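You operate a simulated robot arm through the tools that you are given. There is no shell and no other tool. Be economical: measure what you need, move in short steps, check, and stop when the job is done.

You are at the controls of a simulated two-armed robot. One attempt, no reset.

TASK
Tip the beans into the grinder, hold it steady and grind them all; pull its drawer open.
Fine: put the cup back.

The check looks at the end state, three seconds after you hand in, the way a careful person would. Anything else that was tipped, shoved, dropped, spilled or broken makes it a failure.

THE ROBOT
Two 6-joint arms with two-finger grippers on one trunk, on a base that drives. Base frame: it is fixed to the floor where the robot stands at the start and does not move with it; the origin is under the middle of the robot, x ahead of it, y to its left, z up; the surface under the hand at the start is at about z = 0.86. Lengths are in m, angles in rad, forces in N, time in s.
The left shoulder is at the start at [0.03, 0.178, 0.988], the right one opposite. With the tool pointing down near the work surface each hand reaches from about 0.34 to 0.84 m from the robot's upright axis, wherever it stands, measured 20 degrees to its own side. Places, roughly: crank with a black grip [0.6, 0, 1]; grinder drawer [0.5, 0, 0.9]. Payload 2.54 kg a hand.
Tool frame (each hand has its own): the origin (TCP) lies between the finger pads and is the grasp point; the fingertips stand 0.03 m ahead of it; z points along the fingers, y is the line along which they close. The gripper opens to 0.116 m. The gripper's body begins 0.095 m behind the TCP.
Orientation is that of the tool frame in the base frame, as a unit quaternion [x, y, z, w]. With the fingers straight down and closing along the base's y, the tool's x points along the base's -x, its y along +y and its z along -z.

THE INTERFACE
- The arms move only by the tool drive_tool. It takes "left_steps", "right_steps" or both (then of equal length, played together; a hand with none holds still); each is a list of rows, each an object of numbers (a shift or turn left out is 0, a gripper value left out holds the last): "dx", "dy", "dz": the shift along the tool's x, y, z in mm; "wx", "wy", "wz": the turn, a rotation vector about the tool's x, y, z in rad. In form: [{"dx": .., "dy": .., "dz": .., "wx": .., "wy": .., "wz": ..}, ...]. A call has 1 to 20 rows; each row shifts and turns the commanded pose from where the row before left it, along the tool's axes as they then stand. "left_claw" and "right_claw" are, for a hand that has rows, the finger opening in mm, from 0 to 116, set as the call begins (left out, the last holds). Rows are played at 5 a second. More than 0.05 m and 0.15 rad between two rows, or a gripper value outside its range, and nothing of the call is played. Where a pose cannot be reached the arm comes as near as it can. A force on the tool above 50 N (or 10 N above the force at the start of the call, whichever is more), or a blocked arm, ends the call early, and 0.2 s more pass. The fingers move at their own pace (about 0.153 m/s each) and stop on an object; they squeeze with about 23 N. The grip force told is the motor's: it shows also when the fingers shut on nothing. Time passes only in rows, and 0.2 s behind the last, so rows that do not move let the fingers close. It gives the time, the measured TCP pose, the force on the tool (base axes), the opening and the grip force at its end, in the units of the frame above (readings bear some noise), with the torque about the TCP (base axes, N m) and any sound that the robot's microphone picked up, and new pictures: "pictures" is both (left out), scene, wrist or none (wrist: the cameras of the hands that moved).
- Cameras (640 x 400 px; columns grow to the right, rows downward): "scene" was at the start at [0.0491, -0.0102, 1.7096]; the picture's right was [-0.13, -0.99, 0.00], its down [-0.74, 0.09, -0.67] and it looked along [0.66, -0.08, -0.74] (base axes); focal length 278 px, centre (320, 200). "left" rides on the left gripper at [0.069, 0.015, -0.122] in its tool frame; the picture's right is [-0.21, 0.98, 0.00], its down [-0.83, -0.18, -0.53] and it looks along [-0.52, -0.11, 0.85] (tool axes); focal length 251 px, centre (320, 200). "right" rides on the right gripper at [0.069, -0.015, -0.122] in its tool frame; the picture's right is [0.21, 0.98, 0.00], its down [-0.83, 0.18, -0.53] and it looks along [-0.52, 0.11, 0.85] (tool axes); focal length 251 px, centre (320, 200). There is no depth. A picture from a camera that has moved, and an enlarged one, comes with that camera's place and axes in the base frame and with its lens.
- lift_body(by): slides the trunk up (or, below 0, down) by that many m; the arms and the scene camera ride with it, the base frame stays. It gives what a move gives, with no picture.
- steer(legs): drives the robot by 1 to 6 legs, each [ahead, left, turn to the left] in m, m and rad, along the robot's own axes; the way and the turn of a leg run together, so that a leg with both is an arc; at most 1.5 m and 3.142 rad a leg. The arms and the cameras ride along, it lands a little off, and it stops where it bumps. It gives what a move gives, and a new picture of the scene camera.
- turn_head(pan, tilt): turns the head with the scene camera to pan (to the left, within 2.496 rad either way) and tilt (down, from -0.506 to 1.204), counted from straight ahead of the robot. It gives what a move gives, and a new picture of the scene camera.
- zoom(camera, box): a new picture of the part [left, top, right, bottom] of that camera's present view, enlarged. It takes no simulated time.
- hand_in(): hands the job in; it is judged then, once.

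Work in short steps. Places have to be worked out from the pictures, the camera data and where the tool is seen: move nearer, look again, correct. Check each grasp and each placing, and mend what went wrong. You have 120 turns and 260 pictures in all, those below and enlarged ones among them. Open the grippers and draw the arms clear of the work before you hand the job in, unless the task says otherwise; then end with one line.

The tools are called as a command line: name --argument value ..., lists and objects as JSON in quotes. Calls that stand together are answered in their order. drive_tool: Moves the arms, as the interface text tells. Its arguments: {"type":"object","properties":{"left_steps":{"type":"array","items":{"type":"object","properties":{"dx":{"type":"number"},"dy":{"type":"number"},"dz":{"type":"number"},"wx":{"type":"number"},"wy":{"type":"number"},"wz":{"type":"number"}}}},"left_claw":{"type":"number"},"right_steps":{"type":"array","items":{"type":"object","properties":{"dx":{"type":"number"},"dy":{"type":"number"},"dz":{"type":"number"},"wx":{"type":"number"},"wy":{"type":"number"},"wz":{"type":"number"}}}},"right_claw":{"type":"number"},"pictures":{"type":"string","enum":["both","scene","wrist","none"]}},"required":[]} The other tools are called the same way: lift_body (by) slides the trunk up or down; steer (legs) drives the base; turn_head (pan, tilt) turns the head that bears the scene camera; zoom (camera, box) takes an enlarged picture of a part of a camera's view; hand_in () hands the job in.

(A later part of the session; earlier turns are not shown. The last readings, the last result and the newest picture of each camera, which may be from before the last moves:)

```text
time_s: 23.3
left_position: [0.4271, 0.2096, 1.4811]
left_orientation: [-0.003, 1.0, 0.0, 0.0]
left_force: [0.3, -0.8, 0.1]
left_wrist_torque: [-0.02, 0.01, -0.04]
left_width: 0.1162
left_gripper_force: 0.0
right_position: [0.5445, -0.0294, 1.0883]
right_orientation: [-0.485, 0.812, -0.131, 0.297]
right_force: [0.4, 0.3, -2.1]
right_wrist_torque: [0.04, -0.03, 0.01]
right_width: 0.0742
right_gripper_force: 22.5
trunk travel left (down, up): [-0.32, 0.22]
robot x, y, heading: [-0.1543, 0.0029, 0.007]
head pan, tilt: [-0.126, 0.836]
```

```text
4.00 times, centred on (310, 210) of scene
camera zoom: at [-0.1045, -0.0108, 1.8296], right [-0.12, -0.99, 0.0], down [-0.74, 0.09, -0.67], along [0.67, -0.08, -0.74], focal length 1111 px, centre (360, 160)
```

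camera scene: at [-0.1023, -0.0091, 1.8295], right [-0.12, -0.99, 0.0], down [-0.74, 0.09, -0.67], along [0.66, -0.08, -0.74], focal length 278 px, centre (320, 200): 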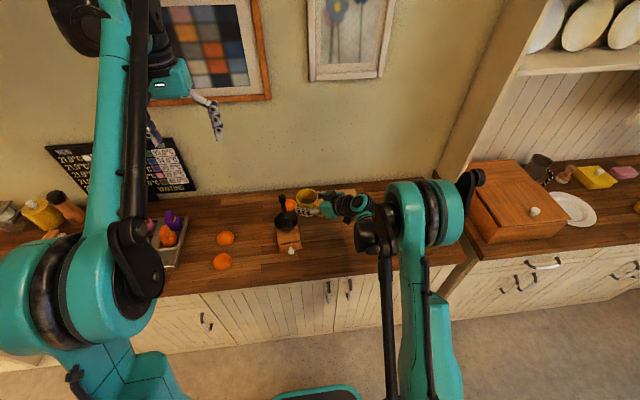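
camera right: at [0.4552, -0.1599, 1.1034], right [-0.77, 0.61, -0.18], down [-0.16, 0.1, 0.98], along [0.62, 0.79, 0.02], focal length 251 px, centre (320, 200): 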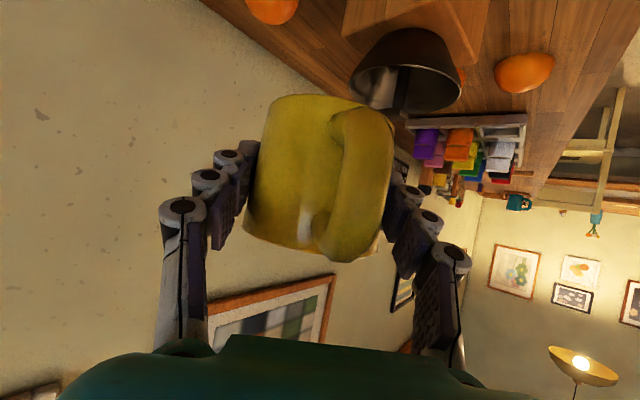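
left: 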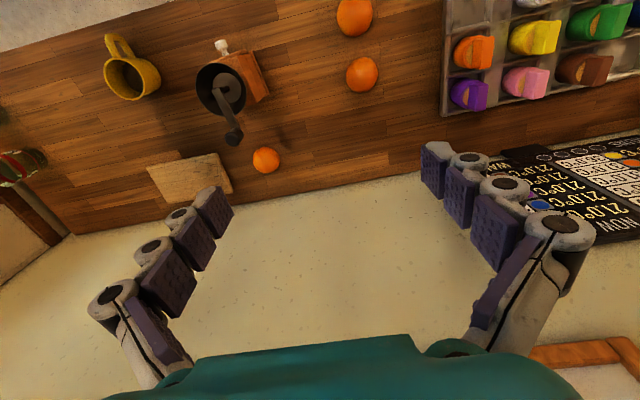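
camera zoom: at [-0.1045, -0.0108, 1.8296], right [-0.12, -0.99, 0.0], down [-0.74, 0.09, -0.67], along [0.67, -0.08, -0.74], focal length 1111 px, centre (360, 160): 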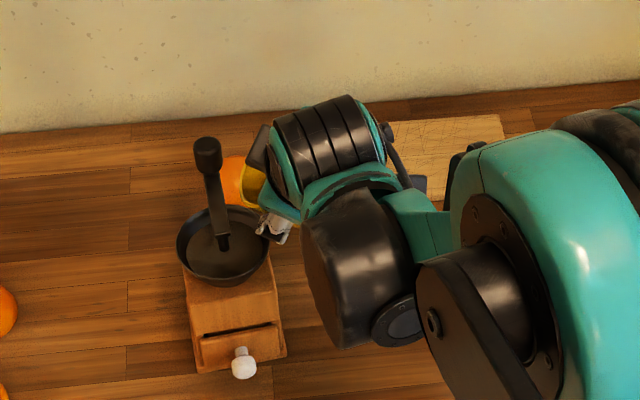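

The cup is empty and the beans are all in the hopper. I upright the cup, carry it back above its spot and undo the yaw.

drive_tool --right_steps '[{"wx": -0.047, "wy": -0.0926, "wz": 0.0798}, {"wx": -0.047, "wy": -0.0926, "wz": 0.0798}, {"wx": -0.047, "wy": -0.0926, "wz": 0.0798}, {"wx": -0.047, "wy": -0.0926, "wz": 0.0798}, {"wx": -0.047, "wy": -0.0926, "wz": 0.0798}, {"wx": -0.047, "wy": -0.0926, "wz": 0.0798}, {"dx": 14.5, "dy": -15, "dz": -31.5}, {"dx": 14.5, "dy": -15, "dz": -31.5}, {"dx": 14.5, "dy": -15, "dz": -31.5}, {"dx": 14.5, "dy": -15, "dz": -31.5}, {"wx": 0.1129, "wz": 0.0665}, {"wx": 0.1129, "wz": 0.0665}, {"wx": 0.1129, "wz": 0.0665}, {"wx": 0.1129, "wz": 0.0665}, {"wx": 0.1129, "wz": 0.0665}, {"wx": 0.1129, "wz": 0.0665}]'

```text
time_s: 26.7
left_position: [0.4283, 0.2117, 1.4798]
left_orientation: [-0.003, 1.0, 0.001, 0.0]
left_force: [-0.4, 1.1, -1.4]
left_wrist_torque: [-0.02, -0.02, 0.0]
left_width: 0.1158
left_gripper_force: 0.0
right_position: [0.4902, -0.1691, 1.1038]
right_orientation: [-0.002, 0.868, 0.0, 0.496]
right_force: [0.0, -0.3, -1.9]
right_wrist_torque: [-0.02, 0.01, 0.04]
right_width: 0.0739
right_gripper_force: 23.1
trunk travel left (down, up): [-0.32, 0.22]
robot x, y, heading: [-0.15, -0.0024, 0.005]
head pan, tilt: [-0.126, 0.836]
camera scene: at [-0.1036, -0.009, 1.8296], right [-0.12, -0.99, 0.0], down [-0.74, 0.09, -0.67], along [0.67, -0.08, -0.74], focal length 278 px, centre (320, 200)
camera right: at [0.3504, -0.1856, 1.1058], right [-0.11, 0.98, -0.19], down [-0.04, 0.18, 0.98], along [0.99, 0.12, 0.02], focal length 251 px, centre (320, 200)
```

scene: 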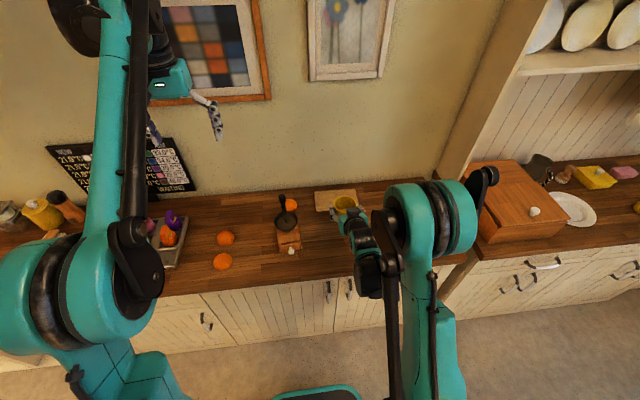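
right: 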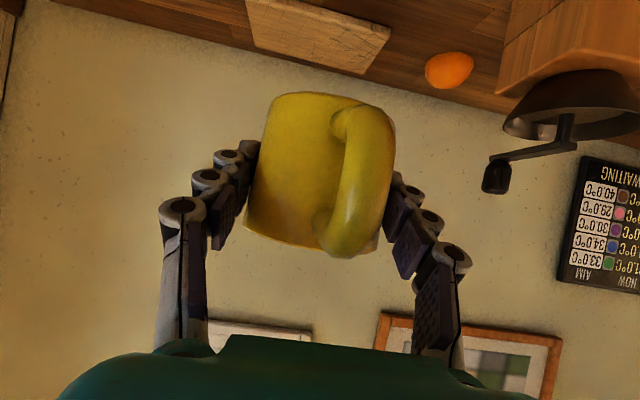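

Orientation and place match the lift pose. I lower the trunk 0.198 to set the cup down.

lift_body --by -0.199

zoom --camera "right" --box '[0, 0, 640, 400]'

```text
time_s: 28.9
left_position: [0.4274, 0.2108, 1.2818]
left_orientation: [-0.003, 1.0, 0.0, 0.0]
left_force: [-0.3, 0.2, -0.3]
left_wrist_torque: [0.0, -0.02, 0.0]
left_width: 0.1161
left_gripper_force: 0.2
right_position: [0.4911, -0.1694, 0.9047]
right_orientation: [-0.002, 0.868, 0.001, 0.496]
right_force: [1.0, -0.4, 4.5]
right_wrist_torque: [-0.16, -0.19, 0.06]
right_width: 0.0741
right_gripper_force: 23.3
trunk travel left (down, up): [-0.121, 0.419]
robot x, y, heading: [-0.1548, 0.0008, 0.007]
head pan, tilt: [-0.126, 0.836]
```

```text
1.00 times, centred on (320, 200) of right (not enlarged: the box is as wide or as high as the picture)
camera zoom: at [0.3501, -0.1866, 0.907], right [-0.11, 0.98, -0.19], down [-0.04, 0.18, 0.98], along [0.99, 0.12, 0.02], focal length 251 px, centre (320, 200)
```

zoom: 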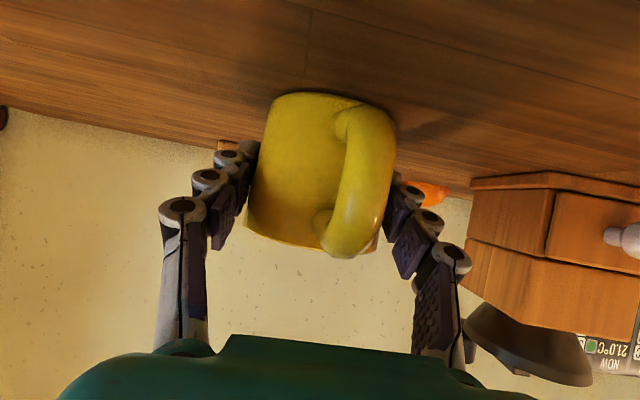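

It's on the counter with the same contact force as before the lift. I open the gripper, then back out along the fingers.

drive_tool --right_steps '[{}, {}, {}, {"dz": -25}, {"dz": -25}, {"dz": -25}, {"dz": -25}, {"dz": -25}]' --right_claw 116

zoom --camera "scene" --box '[220, 140, 420, 280]'

```text
time_s: 30.7
left_position: [0.427, 0.2106, 1.282]
left_orientation: [-0.003, 1.0, 0.001, 0.0]
left_force: [-0.3, -0.7, 0.7]
left_wrist_torque: [-0.03, 0.01, -0.03]
left_width: 0.116
left_gripper_force: 0.0
right_position: [0.3827, -0.1696, 0.9715]
right_orientation: [-0.002, 0.868, 0.001, 0.496]
right_force: [0.3, -0.1, 0.4]
right_wrist_torque: [0.02, 0.01, -0.01]
right_width: 0.116
right_gripper_force: 0.1
right hand out of reach, approached as far as the arm can: row 5
trunk travel left (down, up): [-0.121, 0.419]
robot x, y, heading: [-0.1483, -0.0051, 0.005]
head pan, tilt: [-0.126, 0.836]
camera scene: at [-0.1052, -0.0104, 1.6307], right [-0.12, -0.99, 0.0], down [-0.74, 0.09, -0.67], along [0.67, -0.08, -0.74], focal length 278 px, centre (320, 200)
camera right: at [0.2405, -0.1862, 0.9747], right [-0.11, 0.98, -0.18], down [-0.04, 0.18, 0.98], along [0.99, 0.12, 0.02], focal length 251 px, centre (320, 200)
```

scene: 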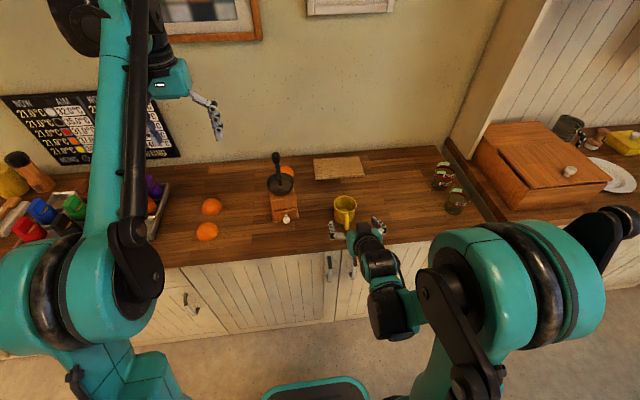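
right: 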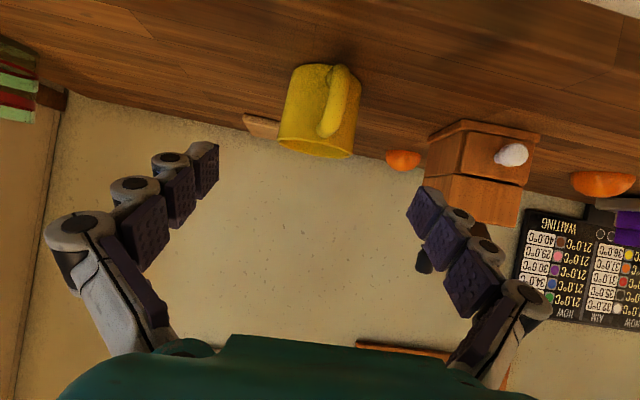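

```text
2.86 times, centred on (320, 210) of scene
camera zoom: at [-0.1052, -0.0104, 1.6307], right [-0.12, -0.99, 0.0], down [-0.74, 0.09, -0.67], along [0.67, -0.08, -0.74], focal length 794 px, centre (320, 171)
```

zoom: 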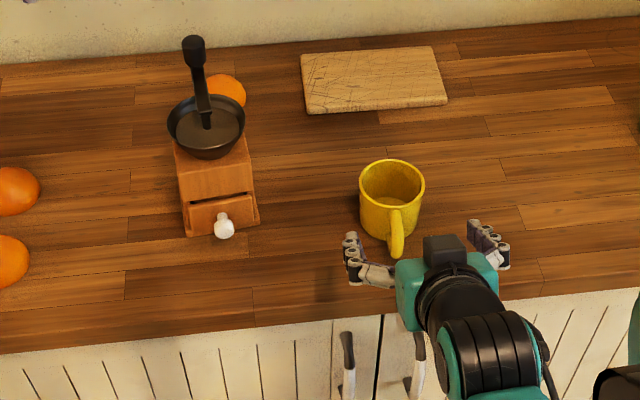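

The cup is back in place. Next, the left hand will hold the grinder body from the left: fingers pointing -y, gripping the front and back faces above the drawer (grinder yaw ≈ +7°). I raise and straighten the right hand, and yaw the left hand to match.

drive_tool --right_steps '[{"dx": -34.5, "dz": -20.3}, {"dx": -34.5, "dz": -20.3}, {"dx": -34.5, "dz": -20.3}, {"dx": -34.5, "dz": -20.3}, {"dx": -34.5, "dz": -20.3}, {"wy": 0.132}, {"wy": 0.132}, {"wy": 0.132}, {"wy": 0.132}, {"wy": 0.132}, {"wy": 0.132}, {"wy": 0.132}, {"wy": 0.132}]' --left_steps '[{"wz": 0.1443}, {"wz": 0.1443}, {"wz": 0.1443}, {"wz": 0.1443}, {"wz": 0.1443}, {"wz": 0.1443}, {"wz": 0.1443}, {"wz": 0.1443}, {"wz": 0.1443}, {"wz": 0.1443}, {}, {}, {}]' --pictures "scene"

```text
time_s: 33.5
left_position: [0.428, 0.21, 1.2826]
left_orientation: [0.659, 0.752, 0.0, 0.001]
left_force: [0.8, -1.5, -0.5]
left_wrist_torque: [0.01, 0.02, -0.01]
left_width: 0.1159
left_gripper_force: 0.0
right_position: [0.3884, -0.1689, 1.17]
right_orientation: [-0.003, 1.0, 0.0, -0.011]
right_force: [0.2, -0.9, -0.6]
right_wrist_torque: [0.01, 0.01, -0.01]
right_width: 0.1159
right_gripper_force: 0.0
trunk travel left (down, up): [-0.121, 0.419]
robot x, y, heading: [-0.153, 0.0001, 0.005]
head pan, tilt: [-0.126, 0.836]
camera scene: at [-0.1024, -0.0104, 1.6305], right [-0.12, -0.99, 0.0], down [-0.74, 0.09, -0.67], along [0.66, -0.08, -0.74], focal length 278 px, centre (320, 200)
```

scene: 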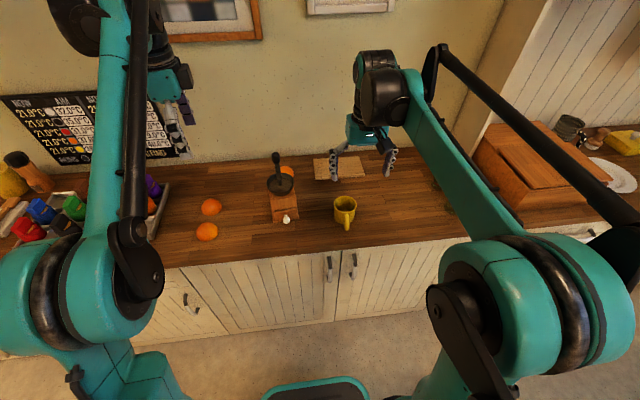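

I zoom in on the grinder to find drawer and body heights.

zoom --camera "scene" --box '[250, 150, 314, 230]'

zoom --camera "right" --box '[320, 0, 640, 200]'

```text
5.00 times, centred on (282, 190) of scene
camera zoom: at [-0.1024, -0.0104, 1.6305], right [-0.12, -0.99, 0.0], down [-0.74, 0.09, -0.67], along [0.66, -0.08, -0.74], focal length 1389 px, centre (510, 250)
```

zoom: 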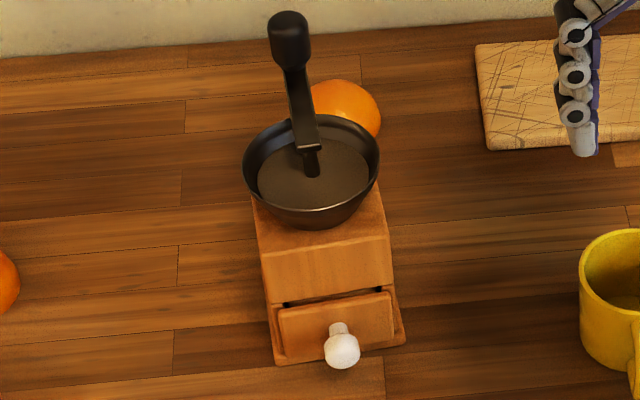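

```text
2.00 times, centred on (480, 100) of right
camera zoom: at [0.3201, -0.1873, 1.2929], right [-0.22, 0.98, 0.0], down [0.84, 0.19, 0.52], along [0.5, 0.12, -0.86], focal length 503 px, centre (0, 400)
```

zoom: 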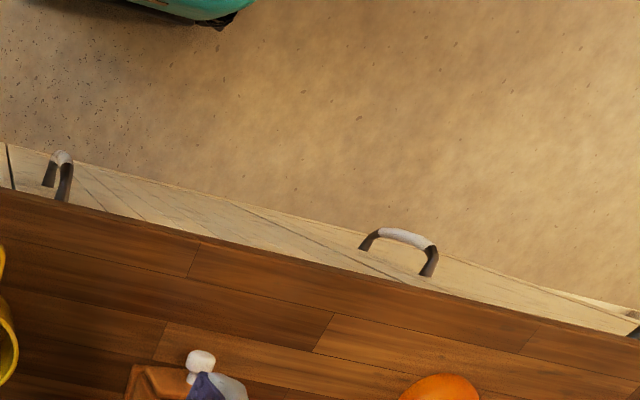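

Upper panel spans z≈0.915–0.965 and the drawer lies below it. I pitch the left hand to about 22° below horizontal and move to a pre-grasp left of the grinder.

drive_tool --left_steps '[{"wy": -0.1484}, {"wy": -0.1484}, {"wy": -0.1484}, {"wy": -0.1484}, {"wy": -0.1484}, {"wy": -0.1484}, {"wy": -0.1484}, {"wy": -0.1484}, {"dx": 36.4, "dy": 14.3, "dz": 22}, {"dx": 36.4, "dy": 14.3, "dz": 22}, {"dx": 36.4, "dy": 14.3, "dz": 22}, {"dx": 36.4, "dy": 14.3, "dz": 22}]' --left_claw 116

```text
time_s: 36.1
left_position: [0.4855, 0.1919, 1.1139]
left_orientation: [0.546, 0.624, -0.369, 0.42]
left_force: [-0.2, -0.1, -0.5]
left_wrist_torque: [-0.03, 0.01, -0.02]
left_width: 0.1156
left_gripper_force: 0.1
right_position: [0.3863, -0.1702, 1.1703]
right_orientation: [-0.002, 1.0, 0.0, -0.009]
right_force: [-0.1, -0.3, 0.1]
right_wrist_torque: [0.0, 0.02, 0.02]
right_width: 0.116
right_gripper_force: 0.0
trunk travel left (down, up): [-0.121, 0.419]
robot x, y, heading: [-0.1522, 0.0004, 0.004]
head pan, tilt: [-0.126, 0.836]
camera scene: at [-0.1029, -0.0098, 1.6306], right [-0.12, -0.99, 0.0], down [-0.74, 0.09, -0.67], along [0.66, -0.08, -0.74], focal length 278 px, centre (320, 200)
camera left: at [0.4815, 0.3323, 1.095], right [0.98, 0.05, 0.2], down [-0.2, 0.16, 0.97], along [0.02, -0.99, 0.17], focal length 251 px, centre (320, 200)
```

scene: 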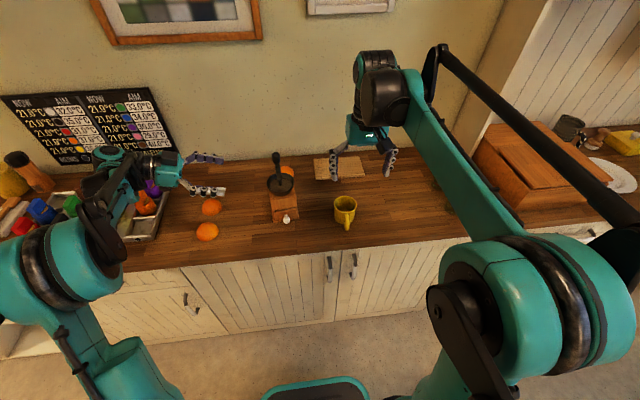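
left: 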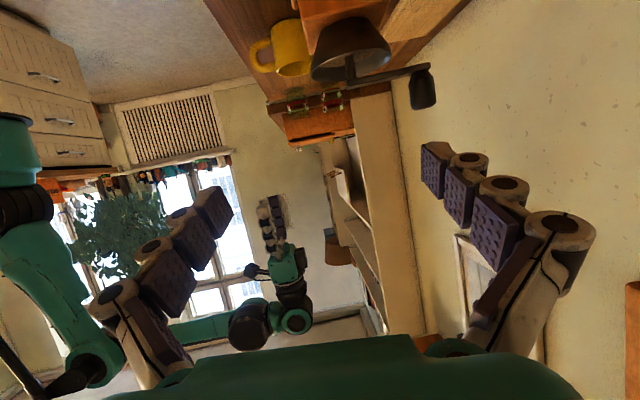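

Continue down to the pre-grasp.

drive_tool --left_steps '[{"dx": 36, "dy": 15, "dz": 22.4}, {"dx": 36, "dy": 15, "dz": 22.4}, {"dx": 36, "dy": 15, "dz": 22.4}]'

zoom --camera "scene" --box '[180, 140, 340, 240]'

```text
time_s: 36.9
left_position: [0.5388, 0.1758, 0.9871]
left_orientation: [0.546, 0.624, -0.369, 0.421]
left_force: [0.7, -0.3, -1.3]
left_wrist_torque: [-0.06, 0.02, -0.03]
left_width: 0.1157
left_gripper_force: 0.0
right_position: [0.3882, -0.1713, 1.1687]
right_orientation: [-0.002, 1.0, 0.001, -0.009]
right_force: [0.3, -0.1, -0.9]
right_wrist_torque: [0.01, 0.03, -0.04]
right_width: 0.116
right_gripper_force: 0.2
trunk travel left (down, up): [-0.121, 0.419]
robot x, y, heading: [-0.1505, -0.0029, 0.004]
head pan, tilt: [-0.126, 0.836]
camera scene: at [-0.1015, -0.0097, 1.6305], right [-0.12, -0.99, 0.0], down [-0.74, 0.09, -0.67], along [0.66, -0.08, -0.74], focal length 278 px, centre (320, 200)
camera left: at [0.5355, 0.3152, 0.9681], right [0.98, 0.05, 0.2], down [-0.2, 0.16, 0.97], along [0.02, -0.99, 0.17], focal length 251 px, centre (320, 200)
```

scene: 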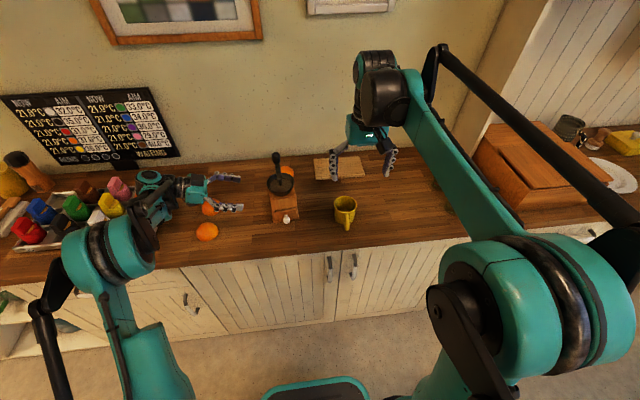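
left: 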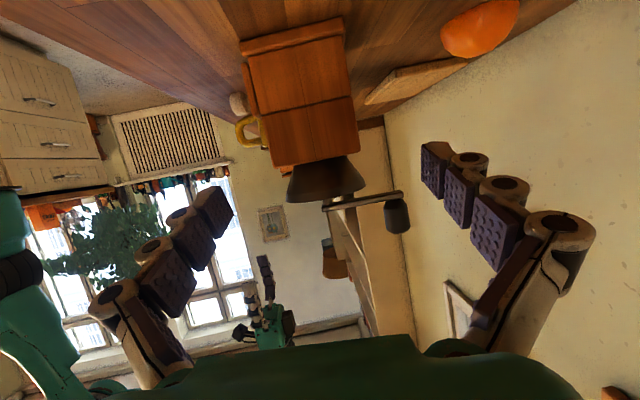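

```text
4.00 times, centred on (260, 190) of scene
camera zoom: at [-0.1015, -0.0097, 1.6305], right [-0.12, -0.99, 0.0], down [-0.74, 0.09, -0.67], along [0.66, -0.08, -0.74], focal length 1111 px, centre (560, 240)
```

zoom: 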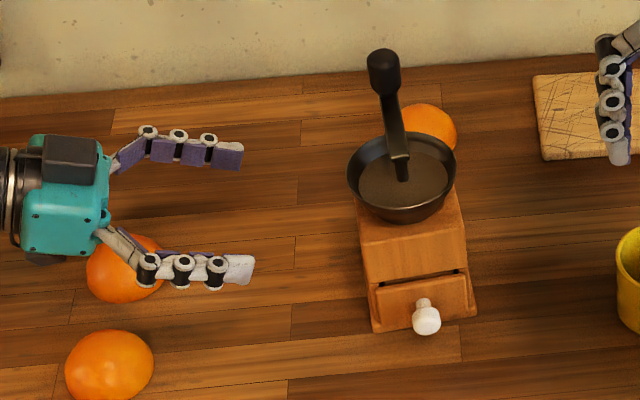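

The side view shows the grinder between the fingers. I advance level first to keep the camera off the orange, then diagonally down onto the upper panel.

drive_tool --left_steps '[{"dx": -11.2, "dy": -2.8, "dz": 27.7}, {"dx": -11.2, "dy": -2.8, "dz": 27.7}, {"dx": 10.6, "dy": -2.8, "dz": 36.5}]'

zoom --camera "scene" --box '[180, 140, 340, 240]'

```text
time_s: 37.7
left_position: [0.5394, 0.0857, 0.9647]
left_orientation: [0.547, 0.624, -0.369, 0.42]
left_force: [-0.1, 0.2, 0.0]
left_wrist_torque: [-0.01, 0.01, -0.06]
left_width: 0.1157
left_gripper_force: 0.0
right_position: [0.3858, -0.1706, 1.1691]
right_orientation: [-0.003, 1.0, 0.0, -0.01]
right_force: [0.0, -0.9, -0.3]
right_wrist_torque: [0.0, 0.02, 0.0]
right_width: 0.116
right_gripper_force: 0.1
trunk travel left (down, up): [-0.121, 0.419]
robot x, y, heading: [-0.1498, -0.0004, 0.008]
head pan, tilt: [-0.126, 0.836]
camera scene: at [-0.1025, -0.0111, 1.6305], right [-0.12, -0.99, 0.0], down [-0.74, 0.09, -0.67], along [0.66, -0.08, -0.74], focal length 278 px, centre (320, 200)
camera left: at [0.5365, 0.2261, 0.9474], right [0.98, 0.05, 0.2], down [-0.2, 0.16, 0.97], along [0.02, -0.99, 0.17], focal length 251 px, centre (320, 200)
```

scene: 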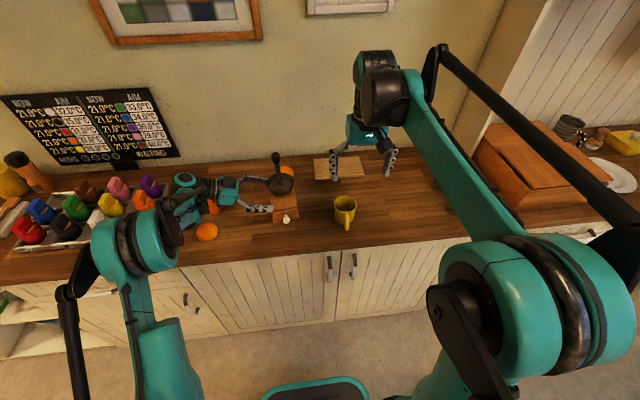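
left: 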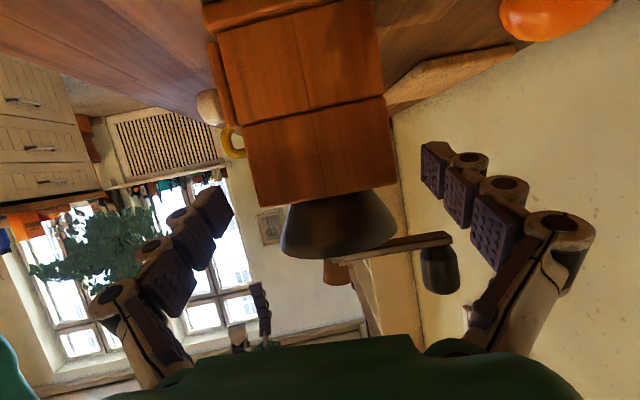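

```text
4.00 times, centred on (260, 190) of scene
camera zoom: at [-0.1025, -0.0111, 1.6305], right [-0.12, -0.99, 0.0], down [-0.74, 0.09, -0.67], along [0.66, -0.08, -0.74], focal length 1111 px, centre (560, 240)
```

zoom: 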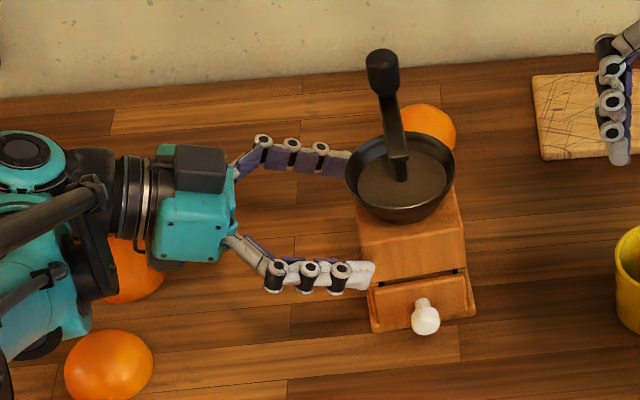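

Aligned: the fingers straddle the upper panel, above the drawer. Final advance, then close gently.

drive_tool --left_steps '[{"dx": 11.8, "dy": 0, "dz": 37.4}, {}]'

zoom --camera "scene" --box '[220, 140, 340, 240]'

```text
time_s: 38.3
left_position: [0.5431, 0.0588, 0.9422]
left_orientation: [0.547, 0.624, -0.368, 0.42]
left_force: [-0.3, 0.6, -0.3]
left_wrist_torque: [0.01, -0.01, 0.04]
left_width: 0.1158
left_gripper_force: 0.0
right_position: [0.3863, -0.1687, 1.1703]
right_orientation: [-0.002, 1.0, 0.001, -0.008]
right_force: [0.2, -0.6, -0.1]
right_wrist_torque: [-0.02, -0.01, -0.01]
right_width: 0.1161
right_gripper_force: 0.0
trunk travel left (down, up): [-0.121, 0.419]
robot x, y, heading: [-0.1522, -0.0019, 0.004]
head pan, tilt: [-0.126, 0.836]
camera scene: at [-0.1047, -0.0096, 1.6307], right [-0.12, -0.99, 0.0], down [-0.74, 0.09, -0.67], along [0.67, -0.08, -0.74], focal length 278 px, centre (320, 200)
camera left: at [0.5385, 0.199, 0.9234], right [0.98, 0.05, 0.2], down [-0.2, 0.16, 0.97], along [0.02, -0.99, 0.17], focal length 251 px, centre (320, 200)
```

scene: 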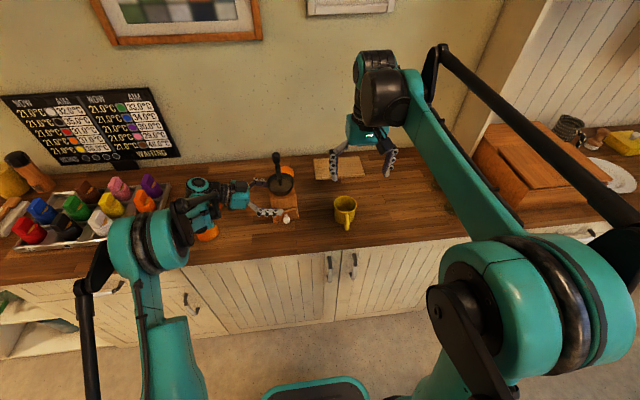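
left: 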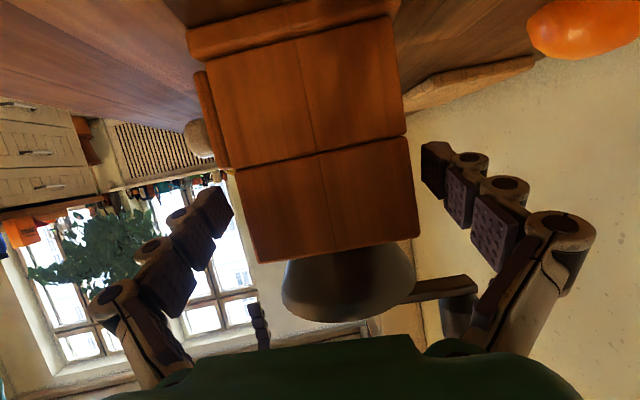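

```text
4.00 times, centred on (280, 190) of scene
camera zoom: at [-0.1047, -0.0096, 1.6307], right [-0.12, -0.99, 0.0], down [-0.74, 0.09, -0.67], along [0.67, -0.08, -0.74], focal length 1111 px, centre (480, 240)
```

zoom: 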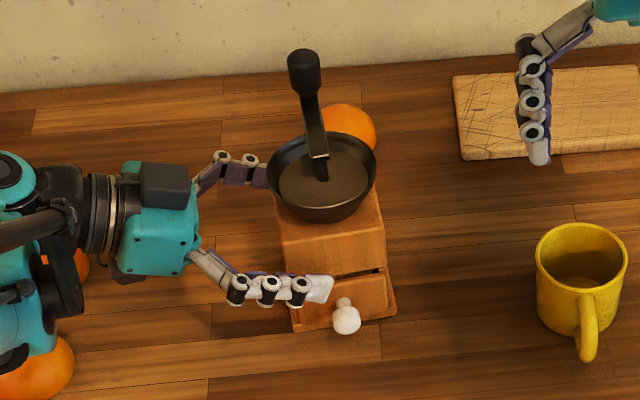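

It's centred. I raise 6 mm so the front finger stays off the drawer, then close.

drive_tool --left_steps '[{"dx": -5.6, "dz": -2.2}, {}]' --pictures "none"

drive_tool --left_steps '[{}, {}, {}, {}]' --left_claw 60

zoom --camera "scene" --box '[220, 140, 340, 240]'

```text
time_s: 38.9
left_position: [0.5427, 0.0564, 0.9475]
left_orientation: [0.546, 0.624, -0.368, 0.42]
left_force: [0.5, -0.3, -0.5]
left_wrist_torque: [0.02, -0.04, -0.03]
left_width: 0.1162
left_gripper_force: 0.0
right_position: [0.3867, -0.1694, 1.1707]
right_orientation: [-0.003, 1.0, 0.0, -0.01]
right_force: [0.7, -0.4, 0.3]
right_wrist_torque: [-0.01, 0.03, 0.0]
right_width: 0.1159
right_gripper_force: 0.1
trunk travel left (down, up): [-0.121, 0.419]
robot x, y, heading: [-0.1546, 0.0006, 0.001]
head pan, tilt: [-0.126, 0.836]
```

```text
time_s: 39.9
left_position: [0.5437, 0.0581, 0.948]
left_orientation: [0.547, 0.624, -0.368, 0.42]
left_force: [2.3, 2.5, 7.2]
left_wrist_torque: [-0.27, -0.33, 0.0]
left_width: 0.0838
left_gripper_force: 23.4
right_position: [0.3856, -0.1703, 1.17]
right_orientation: [-0.003, 1.0, 0.0, -0.009]
right_force: [0.2, 0.2, -0.4]
right_wrist_torque: [-0.05, 0.03, 0.03]
right_width: 0.116
right_gripper_force: 0.1
trunk travel left (down, up): [-0.121, 0.419]
robot x, y, heading: [-0.1544, -0.0019, 0.003]
head pan, tilt: [-0.126, 0.836]
camera scene: at [-0.1043, -0.01, 1.6307], right [-0.12, -0.99, 0.0], down [-0.74, 0.09, -0.67], along [0.67, -0.08, -0.74], focal length 278 px, centre (320, 200)
camera left: at [0.5389, 0.1979, 0.9296], right [0.98, 0.05, 0.2], down [-0.2, 0.16, 0.97], along [0.02, -0.99, 0.17], focal length 251 px, centre (320, 200)
```

scene: 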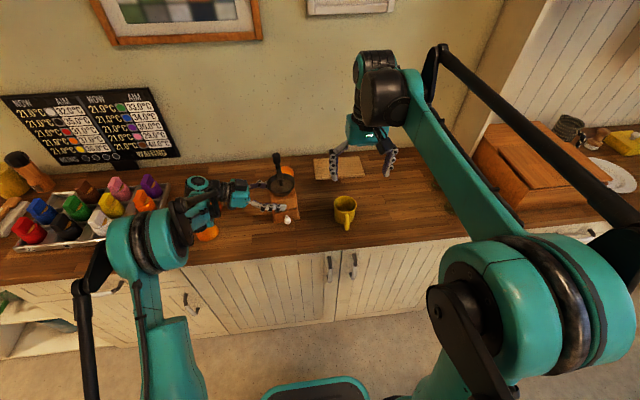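
left: 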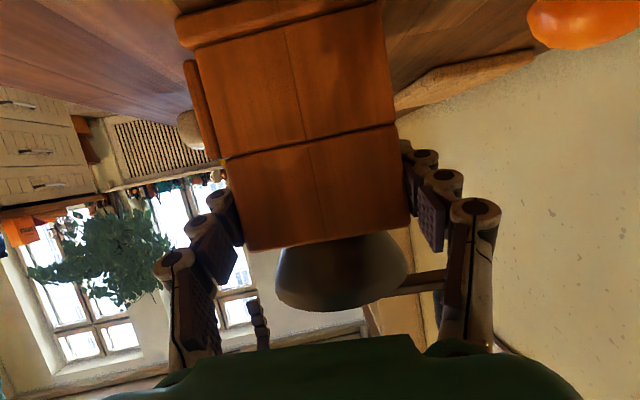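

```text
4.00 times, centred on (280, 190) of scene
camera zoom: at [-0.1043, -0.01, 1.6307], right [-0.12, -0.99, 0.0], down [-0.74, 0.09, -0.67], along [0.67, -0.08, -0.74], focal length 1111 px, centre (480, 240)
```

zoom: 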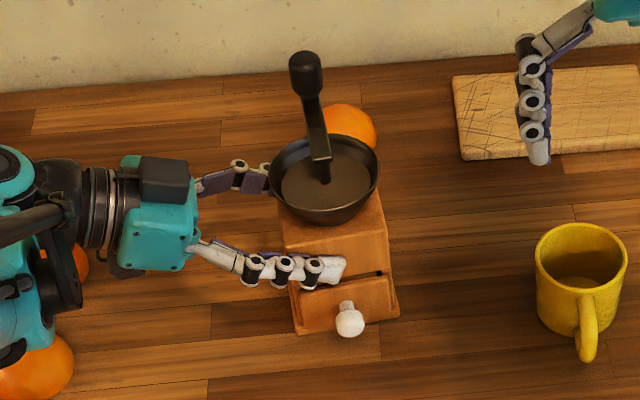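

The grinder is held (83.8 mm wide body). The knob is at about [0.605,0.045], z 1.035–1.075, and the crank axis at about [0.543,0.040]. I bring the right hand over the knob with the fingers half open.

drive_tool --right_steps '[{"dx": -31.1, "dy": 30.7, "dz": 2.9, "wy": -0.018}, {"dx": -31.1, "dy": 30.7, "dz": 2.9}, {"dx": -31.1, "dy": 30.7, "dz": 2.9}, {"dx": -31.1, "dy": 30.7, "dz": 2.9}, {"dx": -31.1, "dy": 30.7, "dz": 2.9}, {"dx": -31.1, "dy": 30.7, "dz": 2.9}, {"dx": -31.1, "dy": 30.7, "dz": 2.9}, {}]' --right_claw 56

zoom --camera "scene" --box '[220, 110, 340, 210]'

```text
time_s: 41.7
left_position: [0.5425, 0.058, 0.9487]
left_orientation: [0.547, 0.623, -0.369, 0.42]
left_force: [-2.1, -1.3, 4.4]
left_wrist_torque: [-0.74, -0.05, -0.05]
left_width: 0.0838
left_gripper_force: 23.3
right_position: [0.5544, 0.0224, 1.1365]
right_orientation: [-0.002, 1.0, 0.0, -0.001]
right_force: [-0.4, -0.3, -0.1]
right_wrist_torque: [-0.01, -0.03, 0.03]
right_width: 0.0559
right_gripper_force: 0.0
right hand out of reach, approached as far as the arm can: row 6, 7
trunk travel left (down, up): [-0.121, 0.419]
robot x, y, heading: [-0.1567, -0.001, 0.004]
head pan, tilt: [-0.126, 0.836]
camera scene: at [-0.1047, -0.0102, 1.6306], right [-0.12, -0.99, 0.0], down [-0.74, 0.09, -0.67], along [0.67, -0.08, -0.74], focal length 278 px, centre (320, 200)
camera right: at [0.4849, 0.0057, 1.2568], right [-0.22, 0.98, 0.0], down [0.82, 0.19, 0.53], along [0.52, 0.12, -0.85], focal length 251 px, centre (320, 200)
```

scene: 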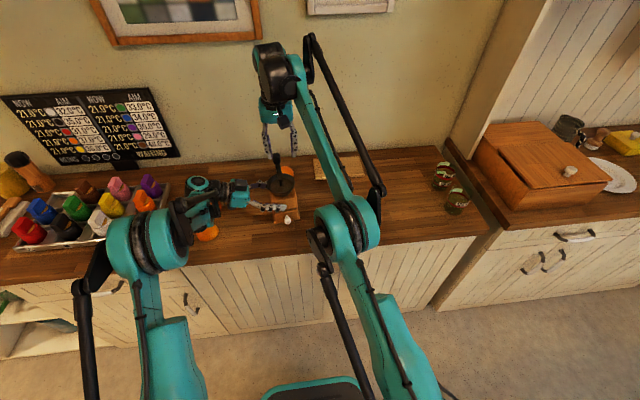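
right: 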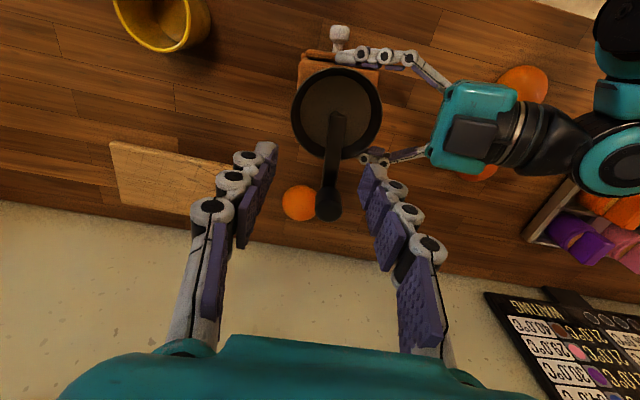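

```text
4.00 times, centred on (280, 160) of scene
camera zoom: at [-0.1047, -0.0102, 1.6306], right [-0.12, -0.99, 0.0], down [-0.74, 0.09, -0.67], along [0.67, -0.08, -0.74], focal length 1111 px, centre (480, 360)
```

zoom: 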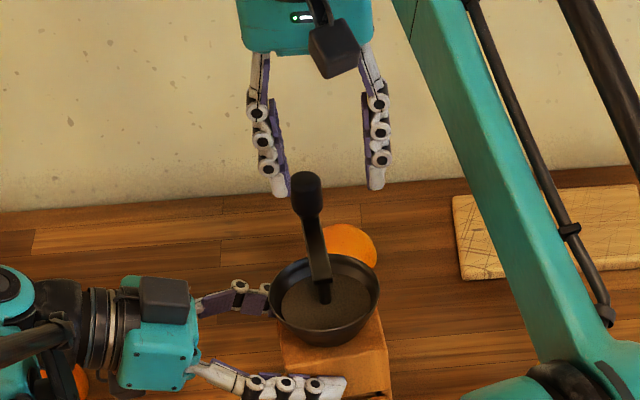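

The vertical pose is just out of reach there. I pitch the right hand 0.6 rad forward so the wrist stays nearer, then realign to the knob at about [0.600,0.042,1.055].

drive_tool --right_steps '[{"wy": -0.15, "dz": -5}, {"wy": -0.15, "dz": -5}, {"wy": -0.15}, {"wy": -0.15}, {}]' --pictures "wrist"

```text
time_s: 42.9
left_position: [0.5419, 0.0581, 0.948]
left_orientation: [0.547, 0.623, -0.369, 0.42]
left_force: [-3.0, 1.4, -0.4]
left_wrist_torque: [0.33, -0.08, 0.09]
left_width: 0.0837
left_gripper_force: 23.3
right_position: [0.5531, 0.0214, 1.1428]
right_orientation: [-0.002, 0.955, 0.0, 0.297]
right_force: [0.2, 0.2, -0.7]
right_wrist_torque: [0.0, 0.01, 0.01]
right_width: 0.056
right_gripper_force: 0.0
trunk travel left (down, up): [-0.121, 0.419]
robot x, y, heading: [-0.1537, 0.0016, 0.006]
head pan, tilt: [-0.126, 0.836]
camera right: at [0.426, 0.0047, 1.2041], right [-0.18, 0.98, -0.12], down [0.38, 0.18, 0.91], along [0.91, 0.12, -0.4], focal length 251 px, centre (320, 200)
```

right: 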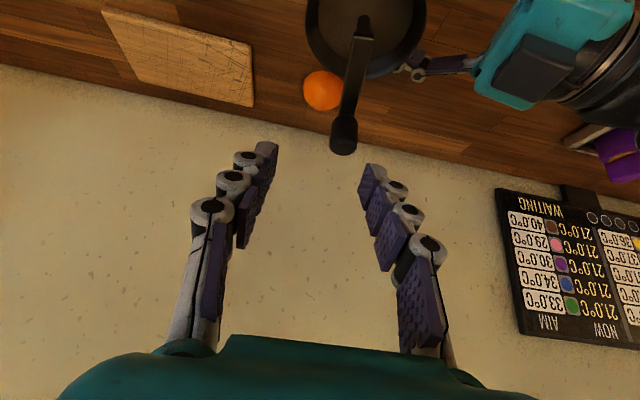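

Aligning to the pre-grasp for the knob.

drive_tool --right_steps '[{"dx": 3.4, "dy": 20.5, "dz": 20}, {}]' --pictures "wrist"

zoom --camera "scene" --box '[220, 110, 340, 210]'

```text
time_s: 43.5
left_position: [0.5428, 0.0575, 0.9486]
left_orientation: [0.546, 0.623, -0.369, 0.421]
left_force: [-1.4, 0.2, 0.8]
left_wrist_torque: [0.4, -0.17, 0.04]
left_width: 0.0838
left_gripper_force: 23.3
right_position: [0.5623, 0.0436, 1.1242]
right_orientation: [-0.003, 0.955, 0.001, 0.296]
right_force: [-0.2, 0.0, -0.6]
right_wrist_torque: [-0.01, -0.02, 0.01]
right_width: 0.0558
right_gripper_force: 0.1
trunk travel left (down, up): [-0.121, 0.419]
robot x, y, heading: [-0.1524, 0.0028, -0.001]
head pan, tilt: [-0.126, 0.836]
camera right: at [0.435, 0.0258, 1.1842], right [-0.18, 0.98, -0.12], down [0.38, 0.18, 0.91], along [0.91, 0.12, -0.4], focal length 251 px, centre (320, 200)
```

right: 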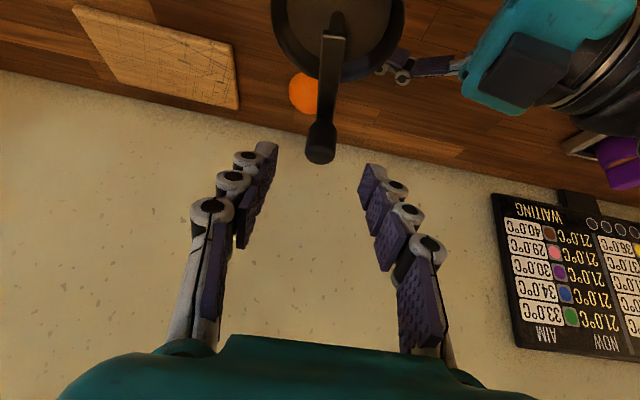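

```text
4.00 times, centred on (280, 160) of scene
camera zoom: at [-0.104, -0.0102, 1.6306], right [-0.12, -0.99, 0.0], down [-0.74, 0.09, -0.67], along [0.67, -0.08, -0.74], focal length 1111 px, centre (480, 360)
```

zoom: 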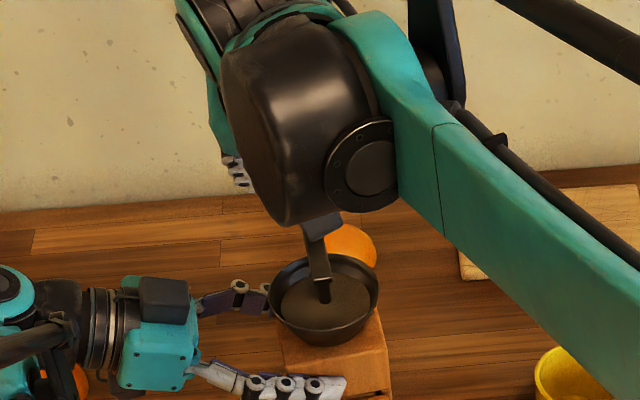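

The knob is centred between the fingers. I advance onto it.

drive_tool --right_steps '[{"dx": -1, "dz": 34}, {"dz": 34}, {}]' --pictures "wrist"

zoom --camera "right" --box '[220, 60, 420, 260]'

```text
time_s: 44.3
left_position: [0.543, 0.0572, 0.9474]
left_orientation: [0.547, 0.624, -0.368, 0.42]
left_force: [0.0, -0.3, -0.1]
left_wrist_torque: [-0.4, -0.32, -0.08]
left_width: 0.0835
left_gripper_force: 22.9
right_position: [0.6005, 0.0392, 1.0658]
right_orientation: [-0.002, 0.956, 0.001, 0.295]
right_force: [-0.4, 0.5, -0.7]
right_wrist_torque: [-0.04, 0.03, -0.02]
right_width: 0.0559
right_gripper_force: 0.0
trunk travel left (down, up): [-0.121, 0.419]
robot x, y, heading: [-0.1505, -0.0002, 0.001]
head pan, tilt: [-0.126, 0.836]
camera right: at [0.4738, 0.0221, 1.1272], right [-0.18, 0.98, -0.12], down [0.38, 0.18, 0.91], along [0.91, 0.12, -0.4], focal length 251 px, centre (320, 200)
```

right: 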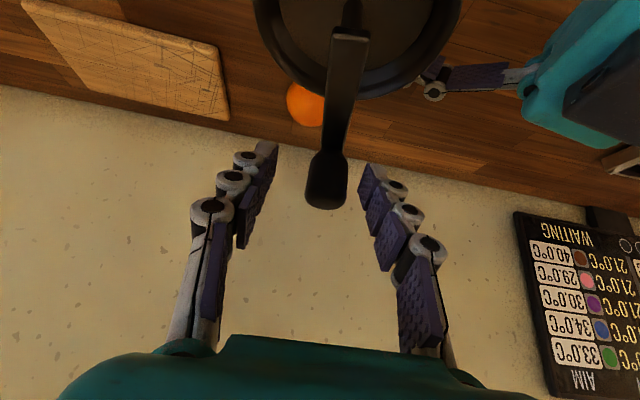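

```text
2.00 times, centred on (320, 160) of right
camera zoom: at [0.4738, 0.0221, 1.1272], right [-0.18, 0.98, -0.12], down [0.38, 0.18, 0.91], along [0.91, 0.12, -0.4], focal length 503 px, centre (320, 280)
```

zoom: 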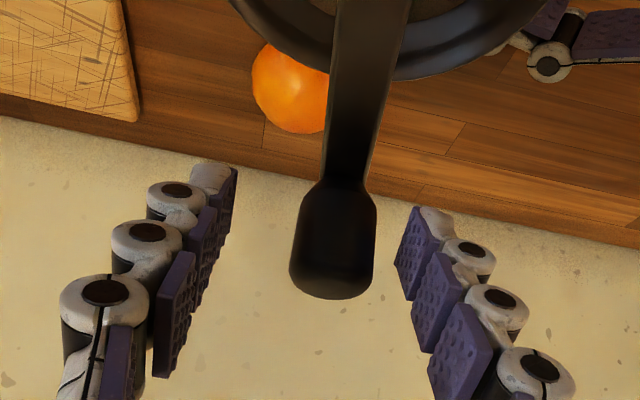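

Knob is confirmed at [0.604,0.043,1.055]. I nudge to it and close the right gripper.

drive_tool --right_steps '[{"dx": -2.9, "dy": 4, "dz": 2}, {}]' --pictures "none"

drive_tool --right_steps '[{}, {}, {}]' --right_claw 5 --pictures "wrist"

```text
time_s: 44.9
left_position: [0.5428, 0.0573, 0.9467]
left_orientation: [0.546, 0.623, -0.369, 0.421]
left_force: [0.8, -1.4, -0.4]
left_wrist_torque: [-0.44, -0.41, -0.04]
left_width: 0.0836
left_gripper_force: 23.2
right_position: [0.6045, 0.0441, 1.0668]
right_orientation: [-0.003, 0.956, 0.001, 0.295]
right_force: [0.5, -0.4, 0.7]
right_wrist_torque: [0.01, 0.01, -0.02]
right_width: 0.0558
right_gripper_force: 0.0
trunk travel left (down, up): [-0.121, 0.419]
robot x, y, heading: [-0.152, -0.0024, 0.004]
head pan, tilt: [-0.126, 0.836]
```

```text
time_s: 45.7
left_position: [0.5426, 0.0578, 0.9482]
left_orientation: [0.546, 0.623, -0.368, 0.421]
left_force: [2.2, -1.7, 0.3]
left_wrist_torque: [-0.1, -0.28, -0.02]
left_width: 0.0837
left_gripper_force: 23.2
right_position: [0.6039, 0.0446, 1.0659]
right_orientation: [-0.003, 0.955, 0.001, 0.295]
right_force: [1.0, 0.9, 1.7]
right_wrist_torque: [0.0, -0.29, -0.01]
right_width: 0.025
right_gripper_force: 23.2
trunk travel left (down, up): [-0.121, 0.419]
robot x, y, heading: [-0.156, -0.0019, 0.005]
head pan, tilt: [-0.126, 0.836]
camera right: at [0.4773, 0.0274, 1.1278], right [-0.18, 0.98, -0.12], down [0.38, 0.18, 0.91], along [0.91, 0.12, -0.4], focal length 251 px, centre (320, 200)
```

right: 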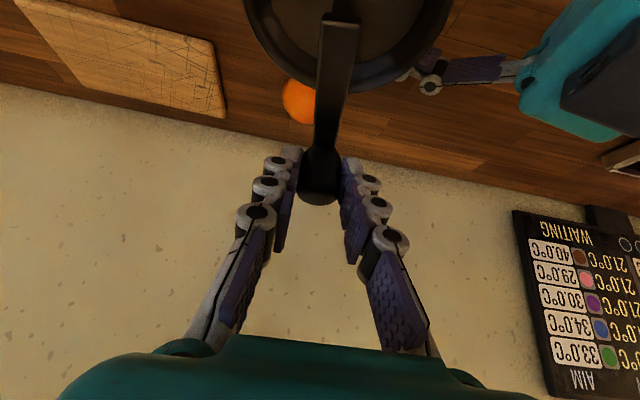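

The knob is gripped (25 mm). I crank a small clockwise arc first to feel the resistance and check the radius.

drive_tool --right_steps '[{"dy": -8}, {"dx": 0.7, "dy": -7.9, "dz": -0.5}, {"dx": 1.6, "dy": -7.8, "dz": -1.1}, {"dx": 2.4, "dy": -7.5, "dz": -1.6}]' --pictures "wrist"

```text
time_s: 46.7
left_position: [0.5412, 0.0568, 0.948]
left_orientation: [0.547, 0.624, -0.369, 0.419]
left_force: [-3.5, -6.6, 3.2]
left_wrist_torque: [-0.4, 0.07, -0.21]
left_width: 0.0838
left_gripper_force: 22.6
right_position: [0.5989, 0.0129, 1.0668]
right_orientation: [-0.001, 0.955, 0.0, 0.295]
right_force: [2.5, 3.5, 0.7]
right_wrist_torque: [0.14, 0.08, -0.14]
right_width: 0.0253
right_gripper_force: 22.5
trunk travel left (down, up): [-0.121, 0.419]
robot x, y, heading: [-0.1543, 0.0001, 0.009]
head pan, tilt: [-0.126, 0.836]
camera right: at [0.4719, -0.003, 1.1287], right [-0.18, 0.98, -0.12], down [0.38, 0.18, 0.91], along [0.91, 0.12, -0.4], focal length 251 px, centre (320, 200)
```

right: 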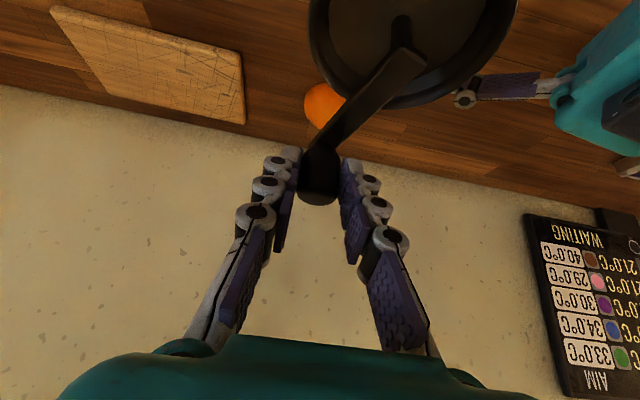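

Smooth at low force. I continue the arc another 90° and watch the forces.

drive_tool --right_steps '[{"dx": 7.1, "dy": -13.4, "dz": -4.8}, {"dx": 9.7, "dy": -10.8, "dz": -6.6}, {"dx": 11.7, "dy": -7.4, "dz": -8.0}, {"dx": 12.9, "dy": -3.5, "dz": -8.8}, {"dx": 13.1, "dy": 0.7, "dz": -9.0}, {"dx": 12.6, "dy": 4.8, "dz": -8.6}]'

```text
time_s: 48.1
left_position: [0.5416, 0.0573, 0.9481]
left_orientation: [0.547, 0.624, -0.368, 0.421]
left_force: [1.0, 1.9, 2.9]
left_wrist_torque: [0.63, -0.21, 0.19]
left_width: 0.0838
left_gripper_force: 23.1
right_position: [0.5185, -0.0129, 1.067]
right_orientation: [-0.003, 0.956, 0.001, 0.295]
right_force: [0.6, -0.3, -0.2]
right_wrist_torque: [0.0, 0.01, 0.01]
right_width: 0.0051
right_gripper_force: 0.1
trunk travel left (down, up): [-0.121, 0.419]
robot x, y, heading: [-0.1541, -0.0013, 0.005]
head pan, tilt: [-0.126, 0.836]
camera scene: at [-0.1038, -0.01, 1.6306], right [-0.12, -0.99, 0.0], down [-0.74, 0.09, -0.67], along [0.67, -0.08, -0.74], focal length 278 px, centre (320, 200)
camera right: at [0.3915, -0.0304, 1.129], right [-0.18, 0.98, -0.12], down [0.38, 0.18, 0.91], along [0.91, 0.12, -0.4], focal length 251 px, centre (320, 200)
```

scene: 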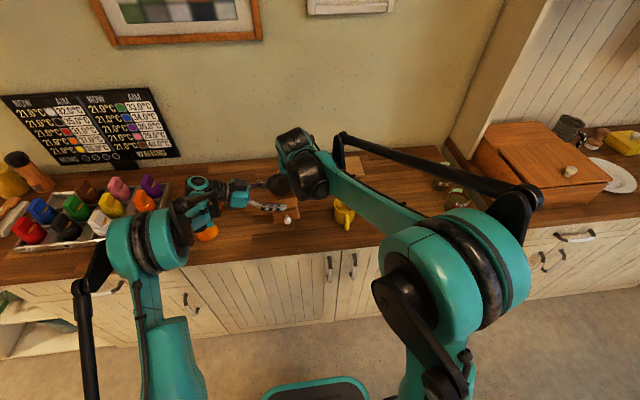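
right: 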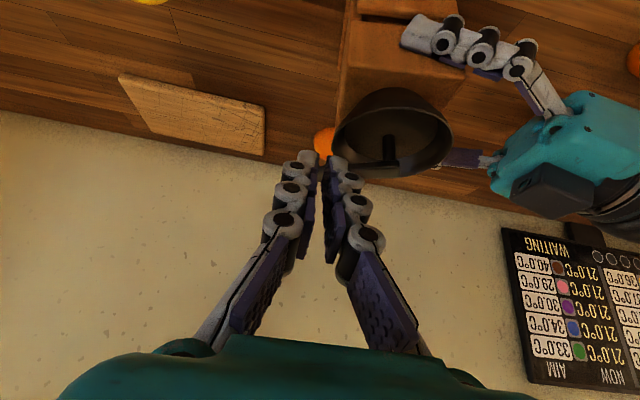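

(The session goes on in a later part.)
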